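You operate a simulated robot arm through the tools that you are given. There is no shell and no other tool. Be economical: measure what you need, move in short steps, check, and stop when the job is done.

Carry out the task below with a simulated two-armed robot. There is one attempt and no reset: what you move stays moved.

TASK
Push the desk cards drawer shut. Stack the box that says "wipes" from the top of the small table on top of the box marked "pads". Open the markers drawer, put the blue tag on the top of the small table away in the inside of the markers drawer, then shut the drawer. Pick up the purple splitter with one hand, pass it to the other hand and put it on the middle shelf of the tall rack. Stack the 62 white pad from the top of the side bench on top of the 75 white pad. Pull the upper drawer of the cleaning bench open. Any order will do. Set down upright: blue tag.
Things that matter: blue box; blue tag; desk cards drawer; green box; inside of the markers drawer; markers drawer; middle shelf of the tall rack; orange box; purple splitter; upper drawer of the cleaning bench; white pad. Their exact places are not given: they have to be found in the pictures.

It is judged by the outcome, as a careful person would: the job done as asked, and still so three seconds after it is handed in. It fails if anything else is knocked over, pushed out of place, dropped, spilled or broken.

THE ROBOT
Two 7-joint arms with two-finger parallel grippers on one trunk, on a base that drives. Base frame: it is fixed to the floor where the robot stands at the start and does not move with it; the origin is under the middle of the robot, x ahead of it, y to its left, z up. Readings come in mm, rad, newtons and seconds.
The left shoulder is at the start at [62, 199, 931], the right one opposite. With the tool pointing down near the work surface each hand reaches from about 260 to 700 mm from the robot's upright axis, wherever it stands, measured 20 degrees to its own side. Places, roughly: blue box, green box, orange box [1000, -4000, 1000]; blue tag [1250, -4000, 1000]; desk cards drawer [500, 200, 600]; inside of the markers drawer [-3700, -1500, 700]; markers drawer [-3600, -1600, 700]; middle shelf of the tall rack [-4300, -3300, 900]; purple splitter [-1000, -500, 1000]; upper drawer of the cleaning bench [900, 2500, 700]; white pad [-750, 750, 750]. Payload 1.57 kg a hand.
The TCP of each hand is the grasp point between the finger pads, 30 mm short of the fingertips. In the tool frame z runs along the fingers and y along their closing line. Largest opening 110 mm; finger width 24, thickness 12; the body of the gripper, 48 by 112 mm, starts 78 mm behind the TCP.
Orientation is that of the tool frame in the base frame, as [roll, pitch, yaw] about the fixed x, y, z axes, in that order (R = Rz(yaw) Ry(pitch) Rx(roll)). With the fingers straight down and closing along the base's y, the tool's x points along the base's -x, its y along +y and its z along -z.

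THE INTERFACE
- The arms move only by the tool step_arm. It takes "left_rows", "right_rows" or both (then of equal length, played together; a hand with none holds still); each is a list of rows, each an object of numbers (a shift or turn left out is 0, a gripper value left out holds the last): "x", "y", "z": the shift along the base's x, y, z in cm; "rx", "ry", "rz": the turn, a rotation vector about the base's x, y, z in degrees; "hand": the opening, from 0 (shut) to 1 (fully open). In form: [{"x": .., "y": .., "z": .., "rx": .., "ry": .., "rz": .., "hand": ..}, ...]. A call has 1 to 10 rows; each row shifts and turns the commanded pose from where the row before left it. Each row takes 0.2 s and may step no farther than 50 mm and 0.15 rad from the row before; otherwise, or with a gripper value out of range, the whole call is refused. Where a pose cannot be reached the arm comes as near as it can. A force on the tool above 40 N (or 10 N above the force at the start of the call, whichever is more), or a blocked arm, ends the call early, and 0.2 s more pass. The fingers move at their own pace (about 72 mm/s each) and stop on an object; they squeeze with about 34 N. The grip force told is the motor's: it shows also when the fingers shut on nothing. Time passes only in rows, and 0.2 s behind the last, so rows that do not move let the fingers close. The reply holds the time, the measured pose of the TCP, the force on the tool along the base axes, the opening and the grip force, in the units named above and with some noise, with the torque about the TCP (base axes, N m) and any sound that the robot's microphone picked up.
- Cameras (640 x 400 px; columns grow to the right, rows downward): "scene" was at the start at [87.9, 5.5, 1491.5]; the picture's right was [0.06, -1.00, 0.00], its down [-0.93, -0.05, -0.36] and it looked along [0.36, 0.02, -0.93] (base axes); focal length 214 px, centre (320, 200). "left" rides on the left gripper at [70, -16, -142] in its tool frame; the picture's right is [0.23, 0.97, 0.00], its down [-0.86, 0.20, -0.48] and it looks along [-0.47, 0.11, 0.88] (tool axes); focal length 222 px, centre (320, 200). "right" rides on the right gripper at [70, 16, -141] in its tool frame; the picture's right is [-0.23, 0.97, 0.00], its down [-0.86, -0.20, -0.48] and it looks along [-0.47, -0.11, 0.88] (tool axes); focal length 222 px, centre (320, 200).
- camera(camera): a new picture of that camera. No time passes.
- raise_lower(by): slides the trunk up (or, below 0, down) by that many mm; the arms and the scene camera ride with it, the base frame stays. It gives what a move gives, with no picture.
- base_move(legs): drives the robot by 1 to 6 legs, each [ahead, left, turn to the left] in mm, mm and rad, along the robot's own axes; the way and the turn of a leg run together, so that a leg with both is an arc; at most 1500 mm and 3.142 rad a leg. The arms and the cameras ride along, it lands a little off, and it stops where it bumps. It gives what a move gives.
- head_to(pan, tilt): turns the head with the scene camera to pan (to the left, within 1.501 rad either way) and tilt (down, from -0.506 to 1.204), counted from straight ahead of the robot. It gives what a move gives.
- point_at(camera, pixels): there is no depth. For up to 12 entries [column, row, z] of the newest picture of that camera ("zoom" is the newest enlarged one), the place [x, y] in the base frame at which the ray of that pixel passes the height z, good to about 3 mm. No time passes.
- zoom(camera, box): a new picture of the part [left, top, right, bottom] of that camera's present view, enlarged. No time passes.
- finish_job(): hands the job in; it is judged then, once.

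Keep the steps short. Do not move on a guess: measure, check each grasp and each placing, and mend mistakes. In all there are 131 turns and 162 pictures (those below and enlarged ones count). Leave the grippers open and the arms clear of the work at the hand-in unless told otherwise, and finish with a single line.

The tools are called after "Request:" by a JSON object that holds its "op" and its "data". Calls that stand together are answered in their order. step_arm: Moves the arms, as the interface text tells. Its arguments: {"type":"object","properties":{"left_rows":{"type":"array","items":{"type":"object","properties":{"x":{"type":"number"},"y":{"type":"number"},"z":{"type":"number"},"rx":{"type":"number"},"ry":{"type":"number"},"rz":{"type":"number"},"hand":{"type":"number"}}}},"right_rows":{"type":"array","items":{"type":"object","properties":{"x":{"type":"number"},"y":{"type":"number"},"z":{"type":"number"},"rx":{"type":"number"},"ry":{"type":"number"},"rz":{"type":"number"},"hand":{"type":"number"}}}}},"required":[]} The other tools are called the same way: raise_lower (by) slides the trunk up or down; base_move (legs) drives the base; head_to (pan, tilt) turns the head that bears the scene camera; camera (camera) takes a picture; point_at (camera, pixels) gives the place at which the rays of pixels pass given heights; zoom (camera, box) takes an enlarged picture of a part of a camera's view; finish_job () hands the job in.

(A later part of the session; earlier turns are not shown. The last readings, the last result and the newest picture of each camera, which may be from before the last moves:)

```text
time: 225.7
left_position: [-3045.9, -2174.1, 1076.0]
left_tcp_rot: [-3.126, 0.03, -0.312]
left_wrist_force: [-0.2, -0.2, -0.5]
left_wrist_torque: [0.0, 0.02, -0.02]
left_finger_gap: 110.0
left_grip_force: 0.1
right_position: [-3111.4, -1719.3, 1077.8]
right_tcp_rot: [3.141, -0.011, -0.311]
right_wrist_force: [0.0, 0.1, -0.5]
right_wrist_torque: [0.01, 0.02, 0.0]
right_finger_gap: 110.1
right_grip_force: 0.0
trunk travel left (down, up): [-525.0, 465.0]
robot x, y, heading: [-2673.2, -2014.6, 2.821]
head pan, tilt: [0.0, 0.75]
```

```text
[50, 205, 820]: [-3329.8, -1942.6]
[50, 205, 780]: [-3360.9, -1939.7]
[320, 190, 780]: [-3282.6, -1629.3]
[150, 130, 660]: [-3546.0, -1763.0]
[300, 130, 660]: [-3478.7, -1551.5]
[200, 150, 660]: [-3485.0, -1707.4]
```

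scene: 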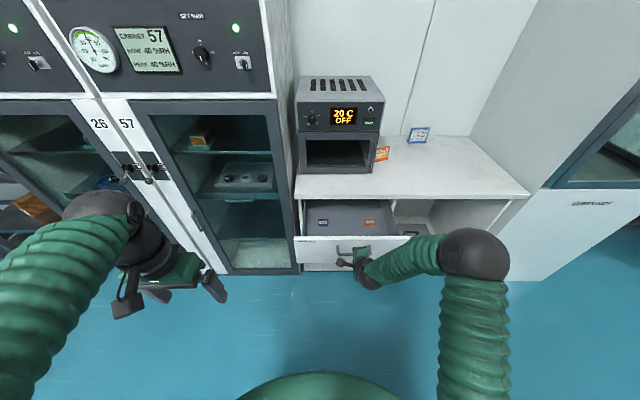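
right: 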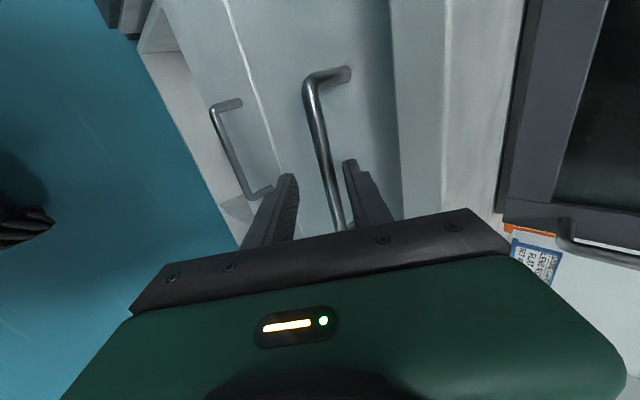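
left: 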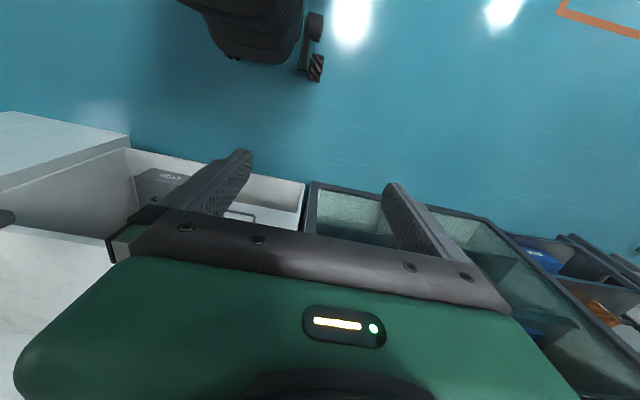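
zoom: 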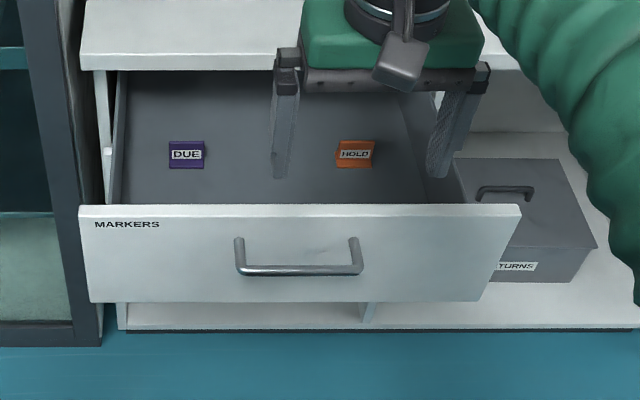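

The MARKERS drawer is open, with DUE and HOLD tags inside and free space between them at about (-3465,-1640). Now I'll turn around and look toward the small table for the tag and boxes.

Request:
{"op": "base_move", "data": {"legs": [[-60, 0, 0], [0, 0, 3.14]]}}

Request:
{"op": "raise_lower", "data": {"by": 250}}

Request:
{"op": "head_to", "data": {"pan": -0.25, "tilt": 0.45}}

Request:
{"op": "camera", "data": {"camera": "scene"}}

```text
time: 233.9
left_position: [-2236.7, -1876.5, 1075.7]
left_tcp_rot: [-3.127, 0.03, 2.818]
left_wrist_force: [-0.3, 0.4, 0.5]
left_wrist_torque: [0.0, -0.01, 0.02]
left_finger_gap: 110.2
left_grip_force: 0.0
right_position: [-2175.7, -2331.4, 1077.2]
right_tcp_rot: [-3.14, -0.009, 2.818]
right_wrist_force: [-0.1, -1.2, 0.0]
right_wrist_torque: [-0.01, -0.01, 0.01]
right_finger_gap: 110.3
right_grip_force: 0.1
trunk travel left (down, up): [-525.0, 465.0]
robot x, y, heading: [-2613.3, -2031.8, -0.33]
head pan, tilt: [0.0, 0.75]
```

```text
time: 236.5
left_position: [-2236.9, -1874.7, 1326.4]
left_tcp_rot: [-3.126, 0.03, 2.819]
left_wrist_force: [0.2, 0.9, -0.5]
left_wrist_torque: [-0.02, 0.02, 0.0]
left_finger_gap: 109.8
left_grip_force: 0.1
right_position: [-2174.9, -2330.6, 1327.2]
right_tcp_rot: [3.141, -0.007, 2.818]
right_wrist_force: [0.4, 0.4, -0.8]
right_wrist_torque: [-0.01, 0.01, 0.02]
right_finger_gap: 109.9
right_grip_force: 0.0
trunk travel left (down, up): [-775.0, 215.0]
robot x, y, heading: [-2615.8, -2030.1, -0.329]
head pan, tilt: [0.0, 0.75]
```

```text
time: 237.3
left_position: [-2235.5, -1875.5, 1326.2]
left_tcp_rot: [-3.126, 0.029, 2.818]
left_wrist_force: [0.9, 0.1, 0.4]
left_wrist_torque: [-0.02, 0.01, 0.0]
left_finger_gap: 110.2
left_grip_force: 0.0
right_position: [-2175.4, -2331.0, 1327.9]
right_tcp_rot: [3.142, -0.009, 2.82]
right_wrist_force: [-0.1, 0.1, 0.9]
right_wrist_torque: [-0.01, -0.03, 0.01]
right_finger_gap: 110.1
right_grip_force: 0.0
trunk travel left (down, up): [-775.0, 215.0]
robot x, y, heading: [-2612.1, -2032.6, -0.327]
head pan, tilt: [-0.25, 0.45]
```

```text
40 pictures are left
```

scene: 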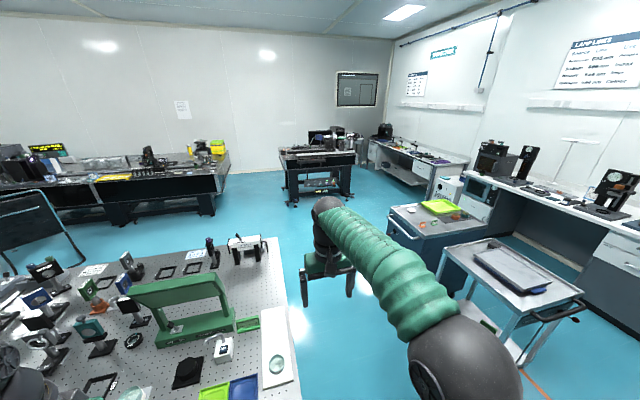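

I'll measure the gap between the optical bench end and the carts on the right.

Request:
{"op": "point_at", "data": {"camera": "scene", "pixels": [[281, 240, 870], [298, 380, 870], [389, 208, 900], [430, 238, 900], [440, 250, 850], [545, 322, 850], [430, 262, 0], [290, 205, 0], [350, 200, 0], [480, 345, 0]]}}

Request:
{"op": "zoom", "data": {"camera": "scene", "box": [260, 100, 500, 260]}}

```text
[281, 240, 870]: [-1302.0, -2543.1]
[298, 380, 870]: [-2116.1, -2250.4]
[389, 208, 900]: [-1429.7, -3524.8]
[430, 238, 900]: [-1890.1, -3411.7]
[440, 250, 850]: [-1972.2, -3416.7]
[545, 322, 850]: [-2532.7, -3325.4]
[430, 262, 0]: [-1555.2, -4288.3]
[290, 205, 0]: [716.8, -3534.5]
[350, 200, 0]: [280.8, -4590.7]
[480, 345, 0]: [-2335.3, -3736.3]
```

```text
2.50 times, centred on (380, 180) of scene
```

zoom: 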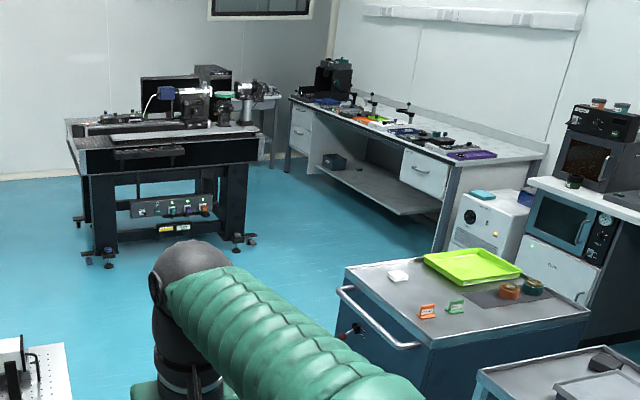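

There's a gap about 1 m wide along v≈-3320. I'll strafe into it and drive through toward the far table.

Request:
{"op": "base_move", "data": {"legs": [[0, -550, 0], [1480, 0, 0], [1400, 0, 0]]}}

Request:
{"op": "head_to", "data": {"pan": 0, "tilt": 0.5}}

Request:
{"op": "camera", "data": {"camera": "scene"}}

```text
time: 254.2
left_position: [341.7, -3369.3, 1326.5]
left_tcp_rot: [-3.126, 0.028, 2.79]
left_wrist_force: [-0.1, 0.6, -0.7]
left_wrist_torque: [0.02, -0.01, -0.03]
left_finger_gap: 109.9
left_grip_force: 0.0
right_position: [390.4, -3827.3, 1327.2]
right_tcp_rot: [-3.14, -0.006, 2.792]
right_wrist_force: [0.2, 0.3, 0.5]
right_wrist_torque: [0.03, 0.0, 0.02]
right_finger_gap: 109.9
right_grip_force: 0.0
trunk travel left (down, up): [-775.0, 215.0]
robot x, y, heading: [-37.6, -3517.7, -0.353]
head pan, tilt: [-0.25, 0.45]
```

```text
time: 255.0
left_position: [342.3, -3369.3, 1326.1]
left_tcp_rot: [-3.126, 0.03, 2.79]
left_wrist_force: [0.7, -0.3, -0.2]
left_wrist_torque: [-0.01, 0.0, 0.0]
left_finger_gap: 110.0
left_grip_force: 0.1
right_position: [390.6, -3827.3, 1327.8]
right_tcp_rot: [3.14, -0.007, 2.792]
right_wrist_force: [-0.4, 0.0, 0.3]
right_wrist_torque: [0.02, 0.0, 0.01]
right_finger_gap: 110.0
right_grip_force: 0.0
trunk travel left (down, up): [-775.0, 215.0]
robot x, y, heading: [-39.7, -3515.7, -0.356]
head pan, tilt: [0.0, 0.499]
```

```text
38 pictures are left
```

scene: 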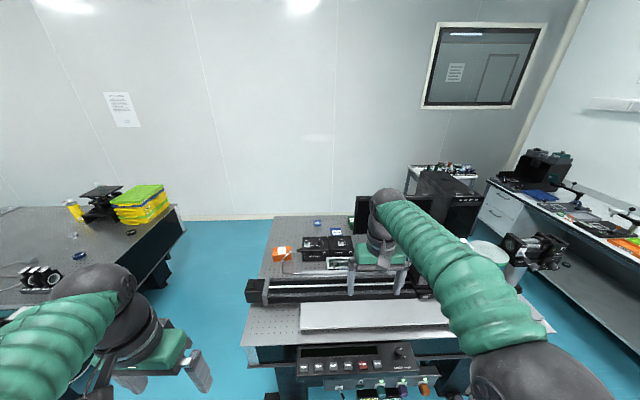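

Request:
{"op": "zoom", "data": {"camera": "scene", "box": [240, 190, 400, 290]}}

Request:
{"op": "point_at", "data": {"camera": "zoom", "pixels": [[160, 250, 950], [310, 128, 950], [130, 110, 900], [15, 395, 900]]}}

Request:
{"op": "zoom", "data": {"camera": "scene", "box": [380, 140, 640, 290]}}

```text
4.00 times, centred on (320, 240) of scene
```

zoom: 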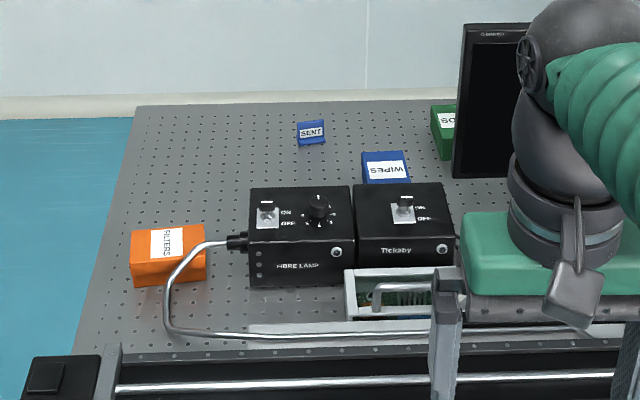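

```text
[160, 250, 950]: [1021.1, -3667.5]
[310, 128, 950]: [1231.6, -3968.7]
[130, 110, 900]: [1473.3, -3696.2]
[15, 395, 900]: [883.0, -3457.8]
```

```text
2.46 times, centred on (510, 215) of scene
```

zoom: 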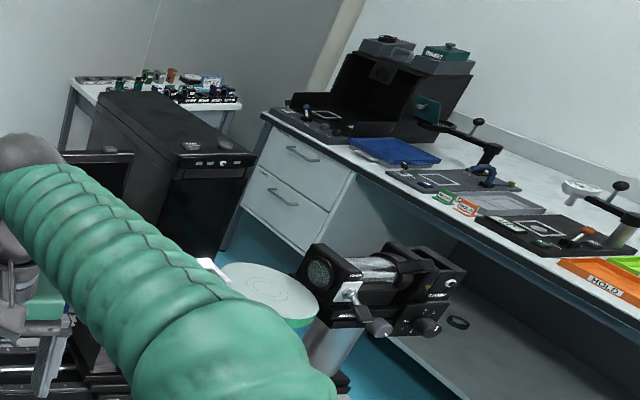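

FILTERS (orange), WIPES (blue), a green box (inverted "PADS") and the blue SENT tag are on this table, toward its far side. I'll check whether I can go around the left side to the far side.

Request:
{"op": "point_at", "data": {"camera": "scene", "pixels": [[255, 217, 0], [185, 219, 0], [178, 207, 870], [160, 285, 0], [172, 262, 0], [274, 217, 900], [336, 232, 950], [352, 224, 950], [150, 232, 870]]}}

```text
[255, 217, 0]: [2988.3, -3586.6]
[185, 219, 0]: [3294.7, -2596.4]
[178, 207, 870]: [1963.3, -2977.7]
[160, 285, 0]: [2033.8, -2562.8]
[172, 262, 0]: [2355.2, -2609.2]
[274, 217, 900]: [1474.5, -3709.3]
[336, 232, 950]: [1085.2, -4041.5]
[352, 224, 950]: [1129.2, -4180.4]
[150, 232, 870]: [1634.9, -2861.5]
```

There's an 815 mm gap on the left and a 1.38 m space behind the table. I'll go around, turn to face the table from the far side, and look.

Request:
{"op": "base_move", "data": {"legs": [[0, 750, 0.026], [1000, 0, 0], [870, 0, 0], [0, 0, 3.14], [0, 650, 0]]}}

Request:
{"op": "head_to", "data": {"pan": 0.1, "tilt": 0.9}}

Request:
{"op": "camera", "data": {"camera": "scene"}}

```text
time: 278.8
left_position: [1469.8, -4221.0, 1327.6]
left_tcp_rot: [-3.129, 0.031, -0.242]
left_wrist_force: [0.5, 0.6, 0.1]
left_wrist_torque: [0.0, -0.01, 0.02]
left_finger_gap: 110.0
left_grip_force: 0.0
right_position: [1372.1, -3771.8, 1328.2]
right_tcp_rot: [3.137, -0.008, -0.243]
right_wrist_force: [0.1, -0.3, 0.3]
right_wrist_torque: [-0.02, -0.04, 0.02]
right_finger_gap: 110.0
right_grip_force: 0.1
trunk travel left (down, up): [-775.0, 215.0]
robot x, y, heading: [1831.9, -4041.0, 2.893]
head pan, tilt: [0.0, 0.499]
```

```text
time: 279.6
left_position: [1469.2, -4223.9, 1326.5]
left_tcp_rot: [-3.126, 0.031, -0.242]
left_wrist_force: [-0.6, 0.0, 0.1]
left_wrist_torque: [0.0, -0.02, 0.01]
left_finger_gap: 109.7
left_grip_force: 0.0
right_position: [1371.5, -3774.5, 1328.1]
right_tcp_rot: [3.141, -0.006, -0.244]
right_wrist_force: [0.1, 0.7, -0.2]
right_wrist_torque: [-0.04, -0.01, 0.02]
right_finger_gap: 110.1
right_grip_force: 0.0
trunk travel left (down, up): [-775.0, 215.0]
robot x, y, heading: [1830.5, -4038.5, 2.894]
head pan, tilt: [0.099, 0.901]
```

```text
35 pictures are left
```

scene: 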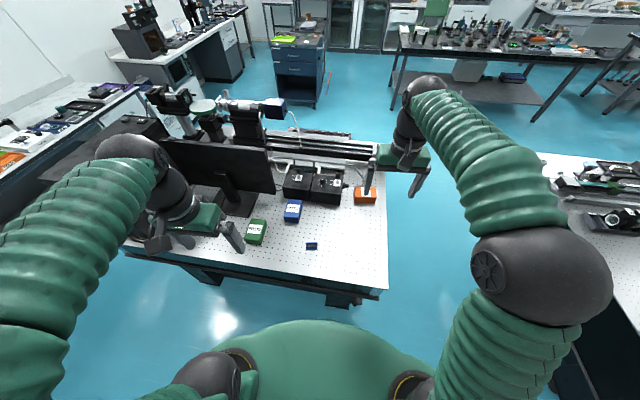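

I have an excellent view: green box (256,230), blue WIPES (293,210), tag (311,246). Zooming to measure.

Request:
{"op": "zoom", "data": {"camera": "scene", "box": [230, 180, 400, 290]}}

Request:
{"op": "camera", "data": {"camera": "left"}}

Request:
{"op": "camera", "data": {"camera": "right"}}

```text
3.64 times, centred on (315, 235) of scene
```

zoom: 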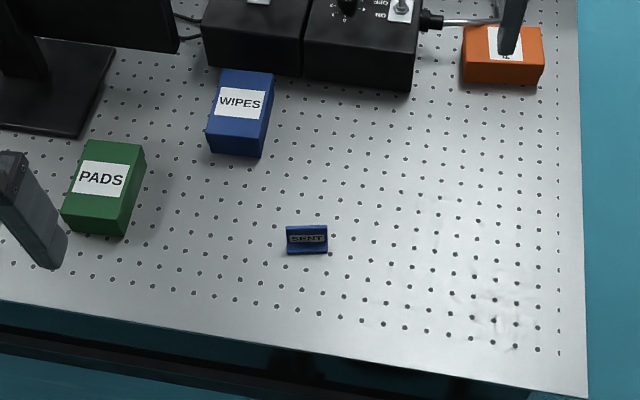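

```text
33 pictures are left
```

left: 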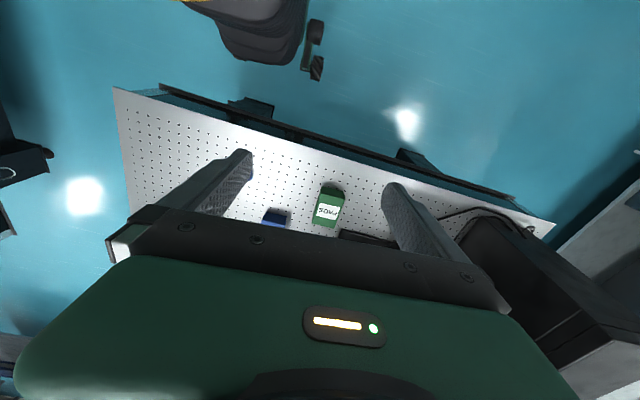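

```text
32 pictures are left
```

right: 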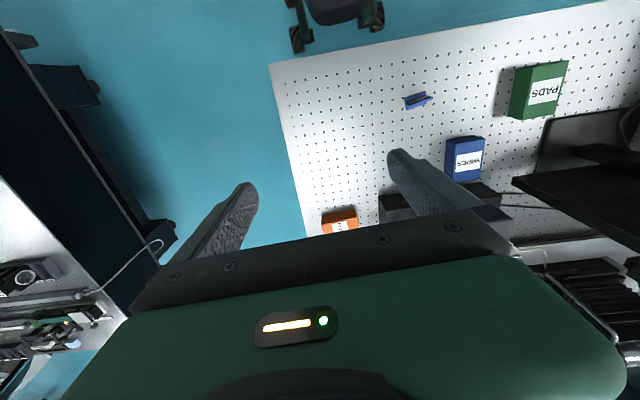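

Request:
{"op": "point_at", "data": {"camera": "scene", "pixels": [[388.3, 289.3, 850], [388.3, 289.3, 900], [292.9, 208.3, 900], [292.9, 208.3, 950], [254.8, 229.5, 900], [254.8, 229.5, 950], [311.5, 246.5, 870], [311.5, 246.5, 900]]}}

Request:
{"op": "point_at", "data": {"camera": "right", "pixels": [[270, 65, 850], [270, 65, 900], [468, 160, 900], [468, 160, 950], [543, 91, 900], [543, 91, 950], [416, 100, 870], [416, 100, 900], [541, 160, 950]]}}

Request:
{"op": "zoom", "data": {"camera": "right", "box": [390, 40, 590, 200]}}

```text
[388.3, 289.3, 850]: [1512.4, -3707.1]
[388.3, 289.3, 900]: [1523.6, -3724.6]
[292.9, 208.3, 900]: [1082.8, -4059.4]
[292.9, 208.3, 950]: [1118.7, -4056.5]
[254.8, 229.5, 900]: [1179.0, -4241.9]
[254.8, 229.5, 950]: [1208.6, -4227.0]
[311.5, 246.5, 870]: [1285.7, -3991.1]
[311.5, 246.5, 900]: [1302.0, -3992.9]
```

```text
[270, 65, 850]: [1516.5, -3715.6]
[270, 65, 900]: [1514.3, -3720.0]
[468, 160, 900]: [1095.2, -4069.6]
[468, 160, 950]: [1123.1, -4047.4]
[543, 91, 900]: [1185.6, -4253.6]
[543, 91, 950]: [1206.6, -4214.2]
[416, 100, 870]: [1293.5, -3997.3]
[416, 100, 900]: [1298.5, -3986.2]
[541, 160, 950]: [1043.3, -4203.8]
```

```text
2.50 times, centred on (490, 120) of right
```

zoom: 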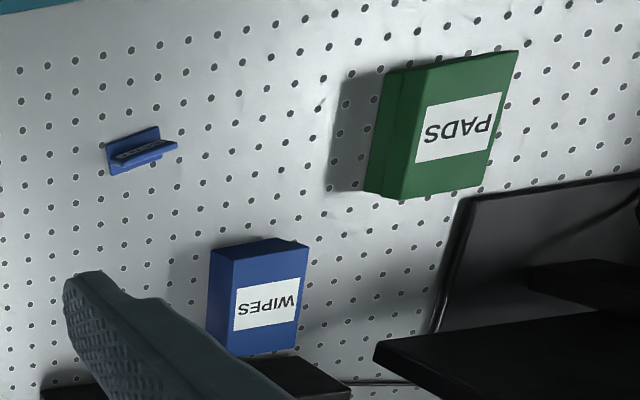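

Both box tops are at z≈925 on a table at ≈872. Now the outlines.

Request:
{"op": "zoom", "data": {"camera": "right", "box": [440, 50, 580, 190]}}

```text
2.86 times, centred on (510, 120) of right
```

zoom: 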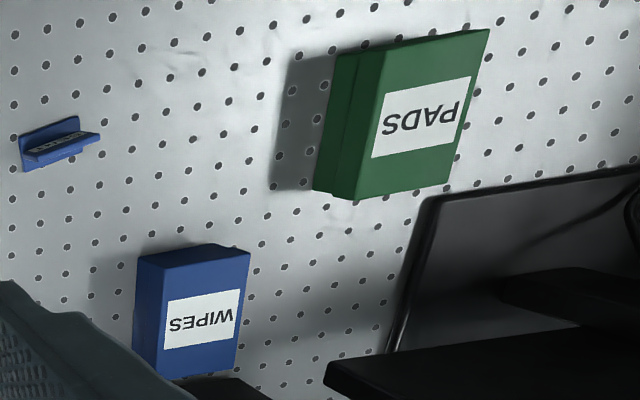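

Request:
{"op": "point_at", "data": {"camera": "zoom", "pixels": [[387, 50, 925], [490, 30, 925], [448, 183, 925], [358, 198, 925], [164, 266, 925], [250, 251, 925], [236, 368, 925], [157, 379, 925], [430, 198, 872], [20, 160, 872], [78, 117, 872], [100, 135, 890]]}}

```text
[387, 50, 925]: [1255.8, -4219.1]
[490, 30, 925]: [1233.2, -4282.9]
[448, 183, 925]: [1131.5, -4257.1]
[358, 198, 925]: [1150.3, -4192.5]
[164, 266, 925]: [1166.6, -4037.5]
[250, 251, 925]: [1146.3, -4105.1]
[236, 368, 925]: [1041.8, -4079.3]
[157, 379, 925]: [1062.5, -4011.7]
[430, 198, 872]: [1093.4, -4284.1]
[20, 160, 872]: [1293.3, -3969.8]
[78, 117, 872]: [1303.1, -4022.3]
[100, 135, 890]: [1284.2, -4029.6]
```

The boxes are aligned with my natural gripper yaw (about −14°). WIPES is at (1104,-4058) and PADS at (1193,-4238). I'll move closer, lower the trunk, bring the left hand over WIPES and shift the right hand aside.

Request:
{"op": "base_move", "data": {"legs": [[90, 160, 0]]}}

Request:
{"op": "raise_lower", "data": {"by": -240}}

Request:
{"op": "step_arm", "data": {"left_rows": [{"x": -3, "y": 3.7, "hand": 1}, {"x": -3, "y": 3.7}, {"x": -3, "y": 3.7}, {"x": -3, "y": 3.7}, {"x": -3, "y": 3.7}, {"x": -3, "y": 3.7}, {"x": -3, "y": 3.7}, {"x": -3, "y": 3.7}, {}], "right_rows": [{"x": 2, "y": 3}, {"x": 2, "y": 3}, {"x": 2, "y": 3}, {"x": 2, "y": 1}, {}, {}, {}, {}, {}]}}

Request:
{"op": "camera", "data": {"camera": "left"}}

```text
time: 281.1
left_position: [1343.6, -4348.0, 1329.1]
left_tcp_rot: [-3.135, 0.032, -0.245]
left_wrist_force: [0.5, 0.2, 0.2]
left_wrist_torque: [-0.05, 0.03, 0.02]
left_finger_gap: 110.1
left_grip_force: 0.1
right_position: [1248.0, -3898.7, 1327.5]
right_tcp_rot: [3.136, -0.005, -0.244]
right_wrist_force: [-0.4, 0.2, 0.5]
right_wrist_torque: [-0.08, 0.03, 0.02]
right_finger_gap: 110.2
right_grip_force: 0.0
trunk travel left (down, up): [-775.0, 215.0]
robot x, y, heading: [1703.3, -4168.2, 2.895]
head pan, tilt: [0.099, 0.901]
```

```text
time: 283.6
left_position: [1340.7, -4358.0, 1087.9]
left_tcp_rot: [-3.124, 0.03, -0.242]
left_wrist_force: [1.1, 0.0, -0.5]
left_wrist_torque: [-0.03, 0.01, 0.03]
left_finger_gap: 110.2
left_grip_force: 0.0
right_position: [1244.0, -3908.8, 1088.3]
right_tcp_rot: [-3.14, -0.005, -0.245]
right_wrist_force: [-0.2, -0.4, -0.1]
right_wrist_torque: [-0.01, 0.0, -0.01]
right_finger_gap: 110.0
right_grip_force: 0.1
trunk travel left (down, up): [-535.0, 455.0]
robot x, y, heading: [1701.3, -4171.8, 2.895]
head pan, tilt: [0.099, 0.901]
```

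```text
time: 285.6
left_position: [1107.7, -4071.4, 1087.8]
left_tcp_rot: [-3.128, 0.032, -0.243]
left_wrist_force: [0.6, -0.9, 0.5]
left_wrist_torque: [-0.01, 0.05, -0.01]
left_finger_gap: 109.9
left_grip_force: 0.1
left hand out of reach, approached as far as the arm can: row 8
right_position: [1325.8, -3808.9, 1091.7]
right_tcp_rot: [-3.139, -0.005, -0.245]
right_wrist_force: [-0.3, -0.4, 1.3]
right_wrist_torque: [0.01, -0.02, -0.02]
right_finger_gap: 109.9
right_grip_force: 0.1
trunk travel left (down, up): [-535.0, 455.0]
robot x, y, heading: [1705.7, -4171.4, 2.893]
head pan, tilt: [0.099, 0.901]
```

```text
29 pictures are left
```

left: 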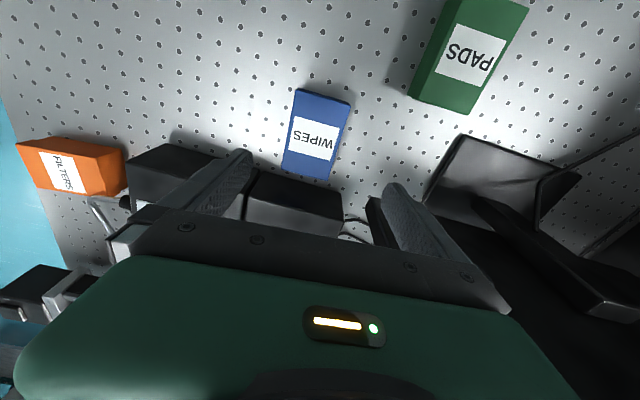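

Request:
{"op": "point_at", "data": {"camera": "left", "pixels": [[316, 137, 925], [298, 95, 925], [350, 105, 925], [330, 180, 925], [283, 168, 925], [425, 94, 925], [478, 107, 925]]}}

```text
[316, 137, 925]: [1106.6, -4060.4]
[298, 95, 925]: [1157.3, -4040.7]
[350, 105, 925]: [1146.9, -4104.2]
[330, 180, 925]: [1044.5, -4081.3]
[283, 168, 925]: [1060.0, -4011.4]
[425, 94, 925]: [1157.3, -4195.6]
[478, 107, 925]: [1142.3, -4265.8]
```

The WIPES centre is at (1104,-4059). I'll align and descend to z≈912.

Request:
{"op": "step_arm", "data": {"left_rows": [{"y": 1.1, "z": -3}, {"z": -4.5}, {"z": -4.5}, {"z": -3}, {}]}}

Request:
{"op": "camera", "data": {"camera": "left"}}

```text
time: 286.9
left_position: [1106.5, -4061.6, 934.3]
left_tcp_rot: [-3.124, 0.034, -0.243]
left_wrist_force: [-0.6, 0.7, -0.2]
left_wrist_torque: [-0.02, -0.02, 0.01]
left_finger_gap: 110.4
left_grip_force: 0.1
right_position: [1325.0, -3807.4, 1089.0]
right_tcp_rot: [-3.14, -0.005, -0.245]
right_wrist_force: [0.3, -0.6, -0.5]
right_wrist_torque: [0.03, 0.0, 0.0]
right_finger_gap: 109.9
right_grip_force: 0.0
trunk travel left (down, up): [-535.0, 455.0]
robot x, y, heading: [1702.8, -4170.8, 2.894]
head pan, tilt: [0.099, 0.901]
```

```text
28 pictures are left
```

left: 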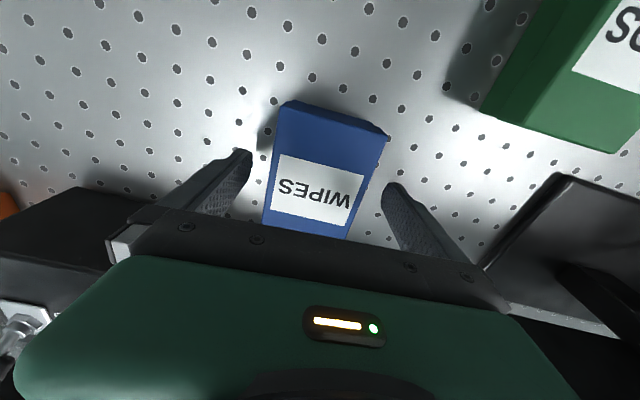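

Centred between the fingers. I'll go down the last 22 mm, close, and lift 10 cm.

Request:
{"op": "step_arm", "data": {"left_rows": [{"z": -2.2}, {}, {"hand": 0}, {}, {}, {}, {"z": 3}, {"z": 4}, {"z": 4}]}}

Request:
{"op": "camera", "data": {"camera": "left"}}

```text
time: 288.9
left_position: [1108.4, -4062.9, 1026.8]
left_tcp_rot: [-3.126, 0.032, -0.243]
left_wrist_force: [0.2, -0.2, -1.3]
left_wrist_torque: [0.02, 0.0, -0.01]
left_finger_gap: 67.5
left_grip_force: 33.8
right_position: [1324.3, -3808.5, 1089.0]
right_tcp_rot: [-3.141, -0.007, -0.245]
right_wrist_force: [-0.3, -0.7, -1.3]
right_wrist_torque: [0.01, 0.01, 0.0]
right_finger_gap: 110.1
right_grip_force: 0.0
trunk travel left (down, up): [-535.0, 455.0]
robot x, y, heading: [1699.0, -4175.9, 2.893]
head pan, tilt: [0.099, 0.901]
```

```text
27 pictures are left
```

left: 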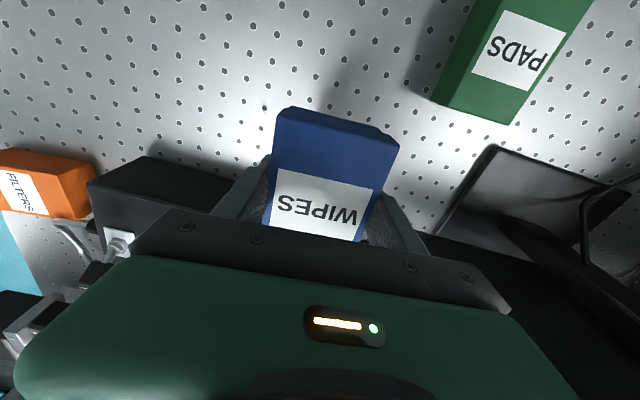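

Held (67.5 mm). I'll carry it over PADS and lower it to just above.

Request:
{"op": "step_arm", "data": {"left_rows": [{"x": 1.74, "y": -3.5}, {"x": 1.74, "y": -3.5}, {"x": 1.74, "y": -3.5}, {"x": 1.74, "y": -3.5}, {"x": 1.74, "y": -3.5}, {}, {"z": -2.5}, {"z": -1.5}, {}]}}

Request:
{"op": "camera", "data": {"camera": "left"}}

Request:
{"op": "zoom", "data": {"camera": "scene", "box": [220, 130, 420, 260]}}

```text
time: 290.9
left_position: [1193.9, -4236.1, 985.0]
left_tcp_rot: [-3.126, 0.031, -0.242]
left_wrist_force: [-0.8, -1.1, -1.0]
left_wrist_torque: [-0.01, -0.01, -0.03]
left_finger_gap: 68.0
left_grip_force: 33.8
right_position: [1324.4, -3808.0, 1090.0]
right_tcp_rot: [-3.14, -0.008, -0.245]
right_wrist_force: [0.3, 0.1, 0.0]
right_wrist_torque: [-0.03, 0.03, 0.01]
right_finger_gap: 109.8
right_grip_force: 0.0
trunk travel left (down, up): [-535.0, 455.0]
robot x, y, heading: [1701.2, -4171.5, 2.894]
head pan, tilt: [0.099, 0.901]
```

```text
26 pictures are left
```

left: 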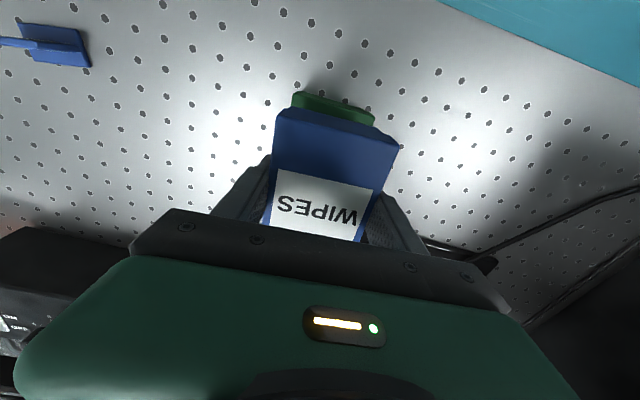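

```text
3.08 times, centred on (320, 195) of scene
```

zoom: 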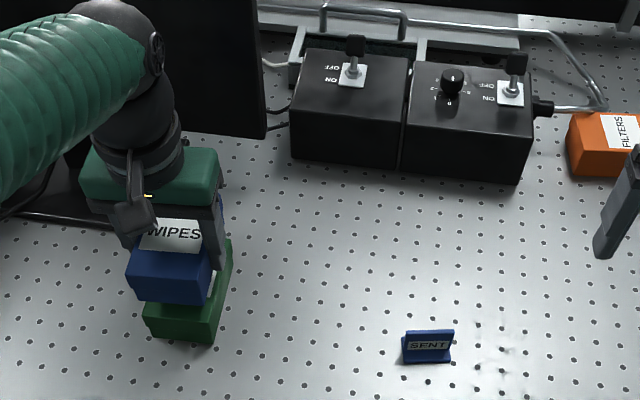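

Well aligned. I'll lower onto PADS until contact.

Request:
{"op": "step_arm", "data": {"left_rows": [{"z": -1}, {"z": -0.5}, {"z": -0.3}, {"z": -0.2}, {}]}}

```text
time: 292.1
left_position: [1192.3, -4235.5, 964.0]
left_tcp_rot: [-3.125, 0.031, -0.243]
left_wrist_force: [0.3, 0.0, -1.4]
left_wrist_torque: [0.0, 0.0, -0.02]
left_finger_gap: 67.4
left_grip_force: 34.2
right_position: [1323.5, -3808.5, 1088.0]
right_tcp_rot: [-3.14, -0.007, -0.245]
right_wrist_force: [-0.2, 0.0, 0.5]
right_wrist_torque: [0.01, 0.02, -0.01]
right_finger_gap: 110.2
right_grip_force: 0.0
trunk travel left (down, up): [-535.0, 455.0]
robot x, y, heading: [1703.2, -4169.2, 2.893]
head pan, tilt: [0.099, 0.901]
```

Request:
{"op": "step_arm", "data": {"left_rows": [{"z": -0.2}, {"z": -0.2}, {"z": -0.2}, {}]}}

```text
time: 293.1
left_position: [1194.7, -4235.8, 960.2]
left_tcp_rot: [-3.127, 0.037, -0.246]
left_wrist_force: [-9.5, -2.5, 34.2]
left_wrist_torque: [-1.19, 0.6, -0.39]
left_finger_gap: 68.5
left_grip_force: 34.4
right_position: [1326.4, -3807.3, 1088.7]
right_tcp_rot: [-3.141, -0.005, -0.244]
right_wrist_force: [1.5, 0.8, -0.8]
right_wrist_torque: [-0.01, 0.0, -0.03]
right_finger_gap: 109.7
right_grip_force: 0.0
trunk travel left (down, up): [-535.0, 455.0]
robot x, y, heading: [1702.8, -4167.0, 2.893]
head pan, tilt: [0.099, 0.901]
```

Contact made. I'll ease up, release, and lift away.

Request:
{"op": "step_arm", "data": {"left_rows": [{"z": 0.2}, {"hand": 0.8}, {"hand": 1}, {}, {"z": 4}, {"z": 4.5}, {"z": 4.5}, {"x": 3.5, "y": -3}, {"x": 3.5, "y": -3}]}}

Request:
{"op": "zoom", "data": {"camera": "scene", "box": [220, 130, 420, 260]}}

Request:
{"op": "camera", "data": {"camera": "right"}}

```text
time: 295.1
left_position: [1268.0, -4296.8, 1092.3]
left_tcp_rot: [-3.125, 0.033, -0.242]
left_wrist_force: [0.6, 0.3, 0.0]
left_wrist_torque: [0.05, 0.0, -0.05]
left_finger_gap: 109.9
left_grip_force: 0.0
right_position: [1324.7, -3809.9, 1089.9]
right_tcp_rot: [-3.139, -0.006, -0.245]
right_wrist_force: [-0.1, -0.2, 1.1]
right_wrist_torque: [0.0, -0.01, -0.02]
right_finger_gap: 110.1
right_grip_force: 0.1
trunk travel left (down, up): [-535.0, 455.0]
robot x, y, heading: [1700.6, -4168.4, 2.896]
head pan, tilt: [0.099, 0.901]
```

```text
3.08 times, centred on (320, 195) of scene
```

zoom: 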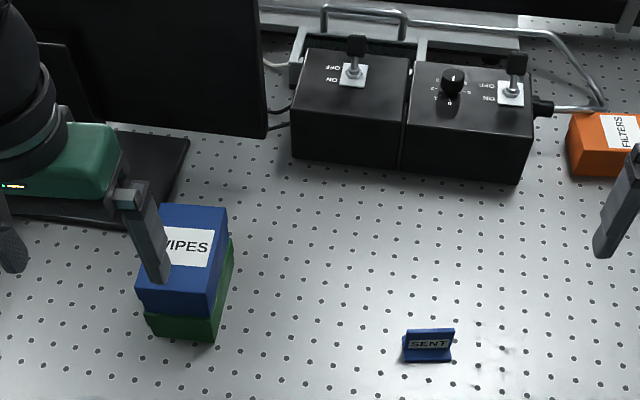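

```text
23 pictures are left
```

right: 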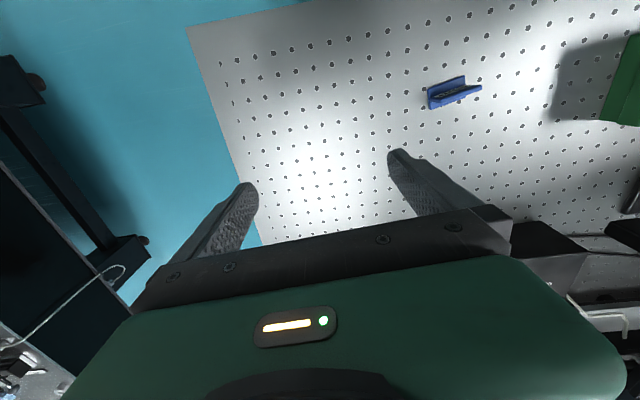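

WIPES is stacked on PADS. Now the tag: I'll zoom in from the right camera.

Request:
{"op": "zoom", "data": {"camera": "right", "box": [410, 60, 500, 125]}}

Request:
{"op": "point_at", "data": {"camera": "zoom", "pixels": [[130, 185, 872], [145, 310, 872], [395, 240, 872], [400, 100, 872], [505, 170, 900], [190, 230, 900]]}}

```text
6.15 times, centred on (455, 92) of right
```

zoom: 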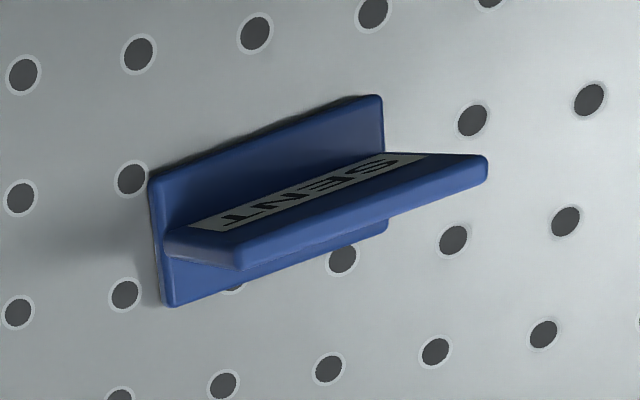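

```text
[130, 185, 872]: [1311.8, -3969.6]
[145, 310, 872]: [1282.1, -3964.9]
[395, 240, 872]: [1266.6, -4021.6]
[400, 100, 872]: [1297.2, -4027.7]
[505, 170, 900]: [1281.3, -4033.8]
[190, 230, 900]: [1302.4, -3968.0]
```

The tag's foot (about 52×30 mm) is centred at (1290,-3996) and aligned with my gripper. I'll move over it and part-way down.

Request:
{"op": "step_arm", "data": {"right_rows": [{"x": -0.87, "y": -4.65, "hand": 0.8}, {"x": -0.87, "y": -4.65}, {"x": -0.87, "y": -4.65}, {"x": -0.87, "y": -4.65}, {"z": -4}, {"z": -4}, {"z": -4}, {"z": -2.5}, {}]}}

Request:
{"op": "camera", "data": {"camera": "right"}}

```text
time: 297.1
left_position: [1267.4, -4295.8, 1091.8]
left_tcp_rot: [-3.123, 0.031, -0.244]
left_wrist_force: [-0.1, 0.4, 0.0]
left_wrist_torque: [-0.01, 0.02, -0.03]
left_finger_gap: 110.0
left_grip_force: 0.0
right_position: [1288.0, -3998.3, 944.9]
right_tcp_rot: [-3.138, -0.006, -0.243]
right_wrist_force: [0.7, -0.3, 0.4]
right_wrist_torque: [0.03, 0.01, 0.01]
right_finger_gap: 87.9
right_grip_force: 0.1
trunk travel left (down, up): [-535.0, 455.0]
robot x, y, heading: [1700.7, -4170.8, 2.894]
head pan, tilt: [0.099, 0.901]
```

```text
21 pictures are left
```

right: 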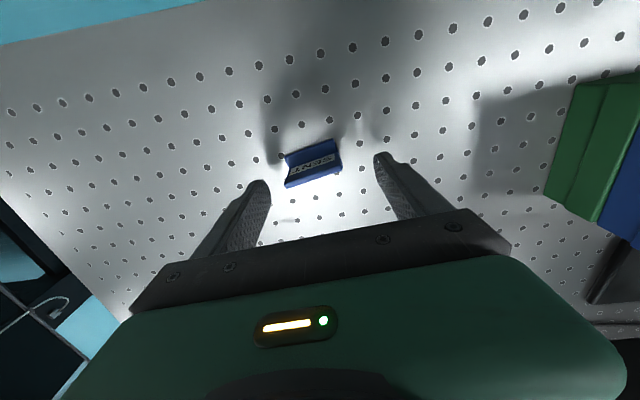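

Request:
{"op": "point_at", "data": {"camera": "right", "pixels": [[287, 187, 874], [340, 173, 874], [284, 158, 895], [334, 143, 895], [313, 168, 885]]}}

```text
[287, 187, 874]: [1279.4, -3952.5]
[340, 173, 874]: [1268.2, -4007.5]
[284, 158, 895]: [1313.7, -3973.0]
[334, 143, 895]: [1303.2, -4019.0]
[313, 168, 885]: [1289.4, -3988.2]
```

It's aligned fore-aft and I need a 6 mm shift right. I'll descend, close gently and lift.

Request:
{"op": "step_arm", "data": {"right_rows": [{"x": 0.15, "y": 0.6, "z": -2}, {"z": -1.5}, {"z": -0.5}, {"hand": 0.55}, {"hand": 0.45}, {"hand": 0}, {}, {}, {"z": 2}]}}

Request:
{"op": "camera", "data": {"camera": "right"}}

```text
time: 298.0
left_position: [1270.2, -4298.2, 1092.0]
left_tcp_rot: [-3.124, 0.033, -0.244]
left_wrist_force: [-0.6, 0.5, 0.4]
left_wrist_torque: [-0.01, -0.02, 0.04]
left_finger_gap: 110.1
left_grip_force: 0.0
right_position: [1287.9, -3989.6, 910.4]
right_tcp_rot: [3.142, 0.005, -0.244]
right_wrist_force: [6.6, -0.4, 25.8]
right_wrist_torque: [0.71, -0.68, -0.16]
right_finger_gap: 63.8
right_grip_force: 2.0
trunk travel left (down, up): [-535.0, 455.0]
robot x, y, heading: [1702.7, -4172.8, 2.892]
head pan, tilt: [0.099, 0.901]
stopped in row 4 (right hand): the force on the tool passed its limit at 52 N (the readings are from after the stop); the commanded pose is now the measured one
```

```text
20 pictures are left
```

right: 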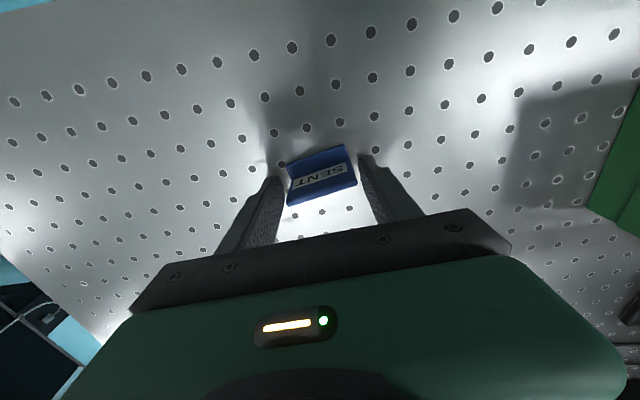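

The tips touched the table at TCP z≈910, so the table is at about 879. I'll raise 2 mm, close and lift.

Request:
{"op": "step_arm", "data": {"right_rows": [{"z": 0.2}, {"hand": 0.5}, {"hand": 0.4}, {"hand": 0}, {}, {}, {"z": 2}, {"z": 4}, {}]}}

Request:
{"op": "zoom", "data": {"camera": "right", "box": [220, 100, 430, 240]}}

```text
time: 300.0
left_position: [1265.5, -4295.5, 1091.0]
left_tcp_rot: [-3.124, 0.03, -0.243]
left_wrist_force: [-0.9, 0.7, -0.6]
left_wrist_torque: [-0.03, -0.03, 0.01]
left_finger_gap: 110.1
left_grip_force: 0.1
right_position: [1286.1, -3987.2, 969.6]
right_tcp_rot: [3.141, 0.001, -0.245]
right_wrist_force: [-0.5, 0.6, -0.2]
right_wrist_torque: [-0.03, -0.01, 0.0]
right_finger_gap: 49.3
right_grip_force: 33.9
trunk travel left (down, up): [-535.0, 455.0]
robot x, y, heading: [1700.7, -4174.1, 2.888]
head pan, tilt: [0.099, 0.901]
```

```text
2.86 times, centred on (325, 170) of right
```

zoom: 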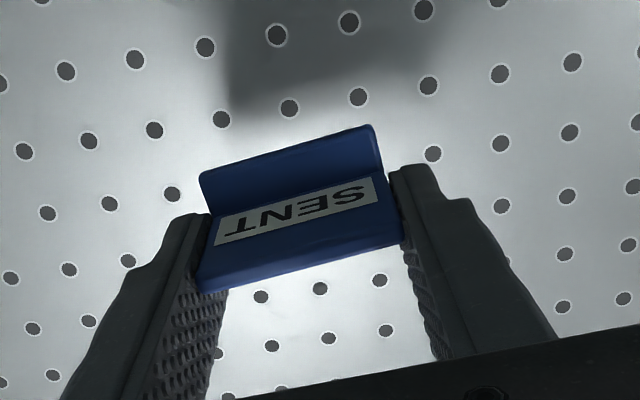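

The tag is held upright (49.3 mm). I'll raise the trunk and retrace the route, facing −u throughout.

Request:
{"op": "raise_lower", "data": {"by": 240}}

Request:
{"op": "base_move", "data": {"legs": [[0, 0, -0.074], [0, -812, 0], [1000, 0, 0], [860, 0, 0], [0, 735, 0]]}}

```text
time: 302.5
left_position: [1266.8, -4295.7, 1331.7]
left_tcp_rot: [-3.125, 0.032, -0.243]
left_wrist_force: [-0.2, 0.4, -0.3]
left_wrist_torque: [0.0, -0.03, -0.02]
left_finger_gap: 110.0
left_grip_force: 0.0
right_position: [1285.7, -3988.3, 1209.6]
right_tcp_rot: [3.141, 0.001, -0.245]
right_wrist_force: [0.3, -0.6, -0.4]
right_wrist_torque: [-0.02, -0.01, 0.01]
right_finger_gap: 49.5
right_grip_force: 34.1
trunk travel left (down, up): [-775.0, 215.0]
robot x, y, heading: [1705.3, -4169.0, 2.897]
head pan, tilt: [0.099, 0.901]
```

```text
time: 320.1
left_position: [-504.6, -3735.8, 1331.4]
left_tcp_rot: [-3.127, 0.032, -0.251]
left_wrist_force: [-0.1, 0.3, 0.7]
left_wrist_torque: [0.01, 0.0, 0.0]
left_finger_gap: 109.9
left_grip_force: 0.0
right_position: [-485.2, -3429.0, 1210.0]
right_tcp_rot: [3.136, 0.002, -0.252]
right_wrist_force: [0.4, -0.2, -0.3]
right_wrist_torque: [-0.03, 0.04, 0.04]
right_finger_gap: 49.0
right_grip_force: 34.2
trunk travel left (down, up): [-775.0, 215.0]
robot x, y, heading: [-68.9, -3617.5, 2.889]
head pan, tilt: [0.099, 0.901]
```

Pose check: v=-3448, heading 2.889. I'll correct both and drive to the start of the gap.

Request:
{"op": "base_move", "data": {"legs": [[0, 0, -0.075], [0, -110, 0], [1250, 0, 0]]}}

```text
time: 327.7
left_position: [-1660.2, -3163.3, 1332.8]
left_tcp_rot: [-3.124, 0.032, -0.358]
left_wrist_force: [0.7, 0.7, 0.7]
left_wrist_torque: [0.0, -0.01, -0.02]
left_finger_gap: 110.0
left_grip_force: 0.0
right_position: [-1606.9, -2859.1, 1210.6]
right_tcp_rot: [3.141, 0.003, -0.358]
right_wrist_force: [0.7, 0.0, -0.2]
right_wrist_torque: [0.02, 0.01, 0.01]
right_finger_gap: 49.2
right_grip_force: 34.2
trunk travel left (down, up): [-775.0, 215.0]
robot x, y, heading: [-1212.6, -3088.4, 2.779]
head pan, tilt: [0.099, 0.901]
```

v=-3315. I'll correct the heading, go through the gap, then strafe right to the drawer's lane.

Request:
{"op": "base_move", "data": {"legs": [[0, 0, 0.035], [825, 0, 0], [825, 0, 0], [0, -545, 0]]}}

```text
time: 339.2
left_position: [-3056.9, -2154.5, 1329.4]
left_tcp_rot: [-3.119, 0.034, -0.323]
left_wrist_force: [0.2, -0.2, 0.0]
left_wrist_torque: [0.1, 0.02, 0.03]
left_finger_gap: 109.9
left_grip_force: 0.1
right_position: [-3011.8, -1849.3, 1211.0]
right_tcp_rot: [-3.137, 0.004, -0.325]
right_wrist_force: [0.5, -0.9, 1.1]
right_wrist_torque: [0.09, -0.02, -0.02]
right_finger_gap: 49.2
right_grip_force: 34.3
trunk travel left (down, up): [-775.0, 215.0]
robot x, y, heading: [-2613.4, -2053.9, 2.812]
head pan, tilt: [0.099, 0.901]
```

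Final approach to the drawer, then lower the trunk and look.

Request:
{"op": "base_move", "data": {"legs": [[319, -17, 0.01]]}}

Request:
{"op": "raise_lower", "data": {"by": -250}}

Request:
{"op": "head_to", "data": {"pan": -0.15, "tilt": 0.95}}

Request:
{"op": "camera", "data": {"camera": "scene"}}

Request:
{"op": "camera", "data": {"camera": "right"}}

Request:
{"op": "point_at", "data": {"camera": "right", "pixels": [[320, 120, 790], [320, 160, 790], [320, 200, 790], [320, 150, 690], [450, 150, 690], [200, 150, 690]]}}

```text
time: 341.4
left_position: [-3348.2, -2029.1, 1333.2]
left_tcp_rot: [-3.125, 0.034, -0.322]
left_wrist_force: [0.8, 0.8, 0.4]
left_wrist_torque: [-0.03, -0.01, 0.04]
left_finger_gap: 109.9
left_grip_force: 0.0
right_position: [-3307.4, -1724.6, 1211.4]
right_tcp_rot: [3.14, 0.006, -0.32]
right_wrist_force: [-0.2, 0.6, -0.2]
right_wrist_torque: [0.0, -0.01, -0.02]
right_finger_gap: 48.8
right_grip_force: 33.3
trunk travel left (down, up): [-775.0, 215.0]
robot x, y, heading: [-2911.1, -1937.0, 2.817]
head pan, tilt: [0.099, 0.901]
```

```text
time: 343.9
left_position: [-3350.4, -2030.9, 1082.4]
left_tcp_rot: [-3.125, 0.032, -0.32]
left_wrist_force: [0.0, -0.3, 0.0]
left_wrist_torque: [0.01, 0.0, 0.0]
left_finger_gap: 110.1
left_grip_force: 0.0
right_position: [-3310.0, -1724.5, 961.4]
right_tcp_rot: [3.141, 0.005, -0.32]
right_wrist_force: [-0.3, 0.8, -0.8]
right_wrist_torque: [0.02, 0.01, 0.0]
right_finger_gap: 49.3
right_grip_force: 33.5
trunk travel left (down, up): [-525.0, 465.0]
robot x, y, heading: [-2910.1, -1939.8, 2.815]
head pan, tilt: [0.099, 0.901]
```

```text
time: 344.7
left_position: [-3350.4, -2028.9, 1082.0]
left_tcp_rot: [-3.123, 0.034, -0.321]
left_wrist_force: [-0.3, 0.1, 0.6]
left_wrist_torque: [0.0, -0.01, 0.0]
left_finger_gap: 110.0
left_grip_force: 0.1
right_position: [-3308.6, -1724.8, 960.5]
right_tcp_rot: [-3.141, 0.006, -0.322]
right_wrist_force: [-0.2, 0.7, 0.5]
right_wrist_torque: [0.01, 0.0, 0.0]
right_finger_gap: 49.1
right_grip_force: 33.8
trunk travel left (down, up): [-525.0, 465.0]
robot x, y, heading: [-2906.3, -1937.7, 2.817]
head pan, tilt: [-0.15, 0.949]
```

```text
18 pictures are left
```

scene: 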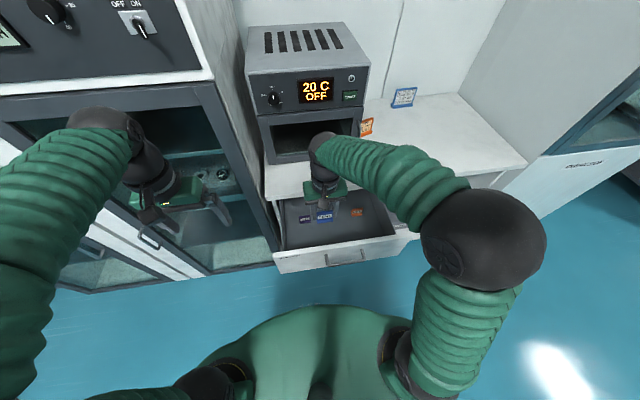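

```text
17 pictures are left
```

right: 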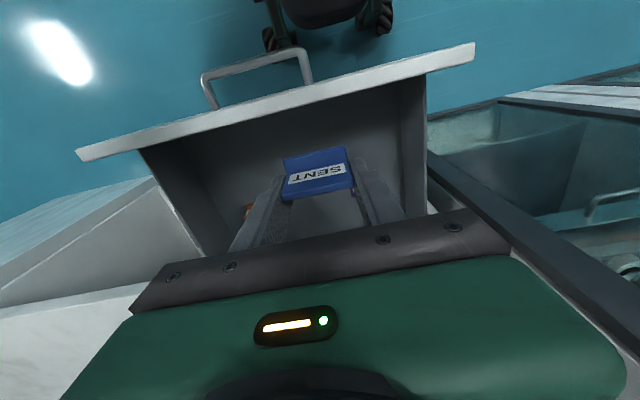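

```text
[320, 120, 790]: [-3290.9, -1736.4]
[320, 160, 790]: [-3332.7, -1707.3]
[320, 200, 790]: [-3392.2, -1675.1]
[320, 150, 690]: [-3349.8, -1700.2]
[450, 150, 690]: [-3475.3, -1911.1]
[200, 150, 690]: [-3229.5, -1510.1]
```

The hand is over the drawer. I'll shift to its middle (about 45 mm right, 20 mm ahead) and descend in shrinking steps until contact.

Request:
{"op": "step_arm", "data": {"right_rows": [{"x": -0.5, "y": 4.9}, {"z": -4.5}, {"z": -4.5}, {"z": -4.5}, {"z": -4.5}, {"z": -2}, {}]}}

Request:
{"op": "camera", "data": {"camera": "right"}}

Request:
{"op": "zoom", "data": {"camera": "scene", "box": [260, 160, 420, 280]}}

```text
time: 346.3
left_position: [-3350.4, -2031.1, 1082.1]
left_tcp_rot: [-3.123, 0.034, -0.321]
left_wrist_force: [-0.1, -0.5, 0.1]
left_wrist_torque: [-0.01, 0.0, 0.01]
left_finger_gap: 110.1
left_grip_force: 0.1
right_position: [-3314.0, -1674.1, 760.2]
right_tcp_rot: [3.141, 0.006, -0.32]
right_wrist_force: [1.1, 0.2, -0.2]
right_wrist_torque: [0.0, -0.01, 0.03]
right_finger_gap: 49.1
right_grip_force: 34.5
trunk travel left (down, up): [-525.0, 465.0]
robot x, y, heading: [-2911.8, -1935.0, 2.817]
head pan, tilt: [-0.15, 0.949]
```

```text
16 pictures are left
```

right: 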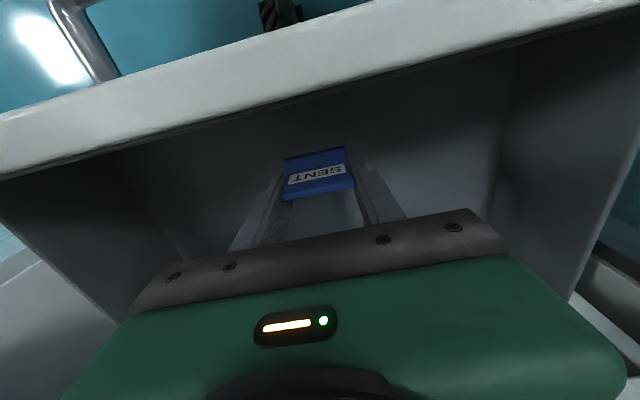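

```text
3.33 times, centred on (340, 220) of scene
```

zoom: 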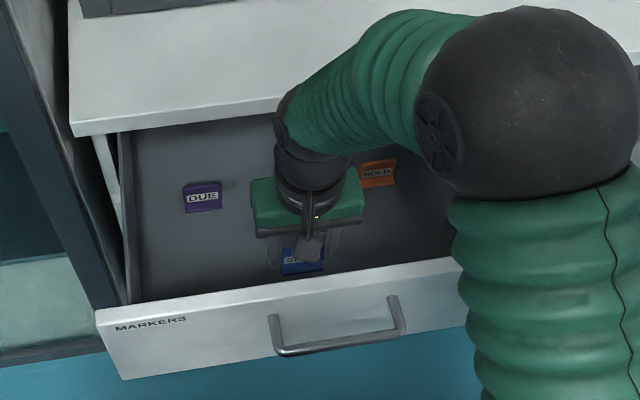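

Everything is clear. I'll lower in small steps until the foot touches.

Request:
{"op": "step_arm", "data": {"right_rows": [{"z": -1}, {"z": -0.8}, {"z": -0.5}, {"z": -0.4}, {"z": -0.4}, {"z": -0.4}, {"z": -0.4}, {"z": -0.4}]}}

Request:
{"op": "camera", "data": {"camera": "right"}}

```text
time: 348.1
left_position: [-3350.1, -2030.0, 1082.3]
left_tcp_rot: [-3.122, 0.033, -0.321]
left_wrist_force: [0.2, 0.3, 0.3]
left_wrist_torque: [0.03, -0.03, 0.01]
left_finger_gap: 110.1
left_grip_force: 0.1
right_position: [-3315.0, -1675.6, 717.5]
right_tcp_rot: [-3.141, 0.002, -0.322]
right_wrist_force: [0.1, 0.9, -0.7]
right_wrist_torque: [-0.01, 0.04, -0.01]
right_finger_gap: 48.8
right_grip_force: 34.0
trunk travel left (down, up): [-525.0, 465.0]
robot x, y, heading: [-2913.5, -1936.2, 2.819]
head pan, tilt: [-0.15, 0.949]
```

```text
14 pictures are left
```

right: 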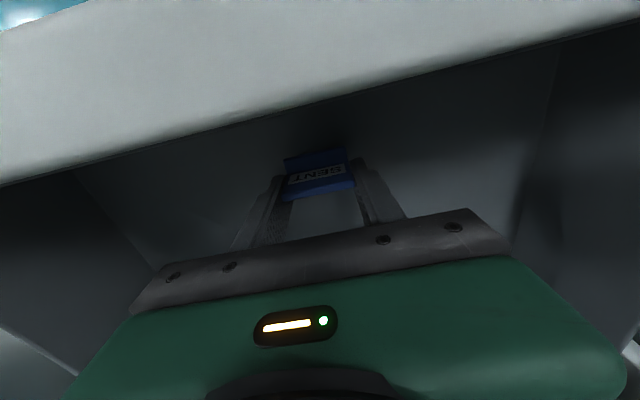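

No contact yet. Continuing down.

Request:
{"op": "step_arm", "data": {"right_rows": [{"z": -0.4}, {"z": -0.4}, {"z": -0.4}, {"z": -0.4}, {"z": -0.4}, {"z": -0.4}, {"z": -0.4}, {"z": -0.4}, {"z": -0.4}, {"z": -0.4}]}}

```text
time: 350.0
left_position: [-3350.2, -2031.8, 1083.5]
left_tcp_rot: [-3.122, 0.035, -0.322]
left_wrist_force: [-0.1, -0.6, -0.4]
left_wrist_torque: [0.02, 0.0, 0.01]
left_finger_gap: 110.1
left_grip_force: 0.0
right_position: [-3317.2, -1675.1, 689.8]
right_tcp_rot: [3.141, 0.019, -0.321]
right_wrist_force: [-0.5, 1.2, 31.7]
right_wrist_torque: [0.17, -0.49, 0.13]
right_finger_gap: 49.0
right_grip_force: 34.0
trunk travel left (down, up): [-525.0, 465.0]
robot x, y, heading: [-2910.3, -1938.7, 2.816]
head pan, tilt: [-0.15, 0.949]
stopped in row 9 (right hand): the force on the tool passed its limit at 46 N (the readings are from after the stop); the commanded pose is now the measured one
```

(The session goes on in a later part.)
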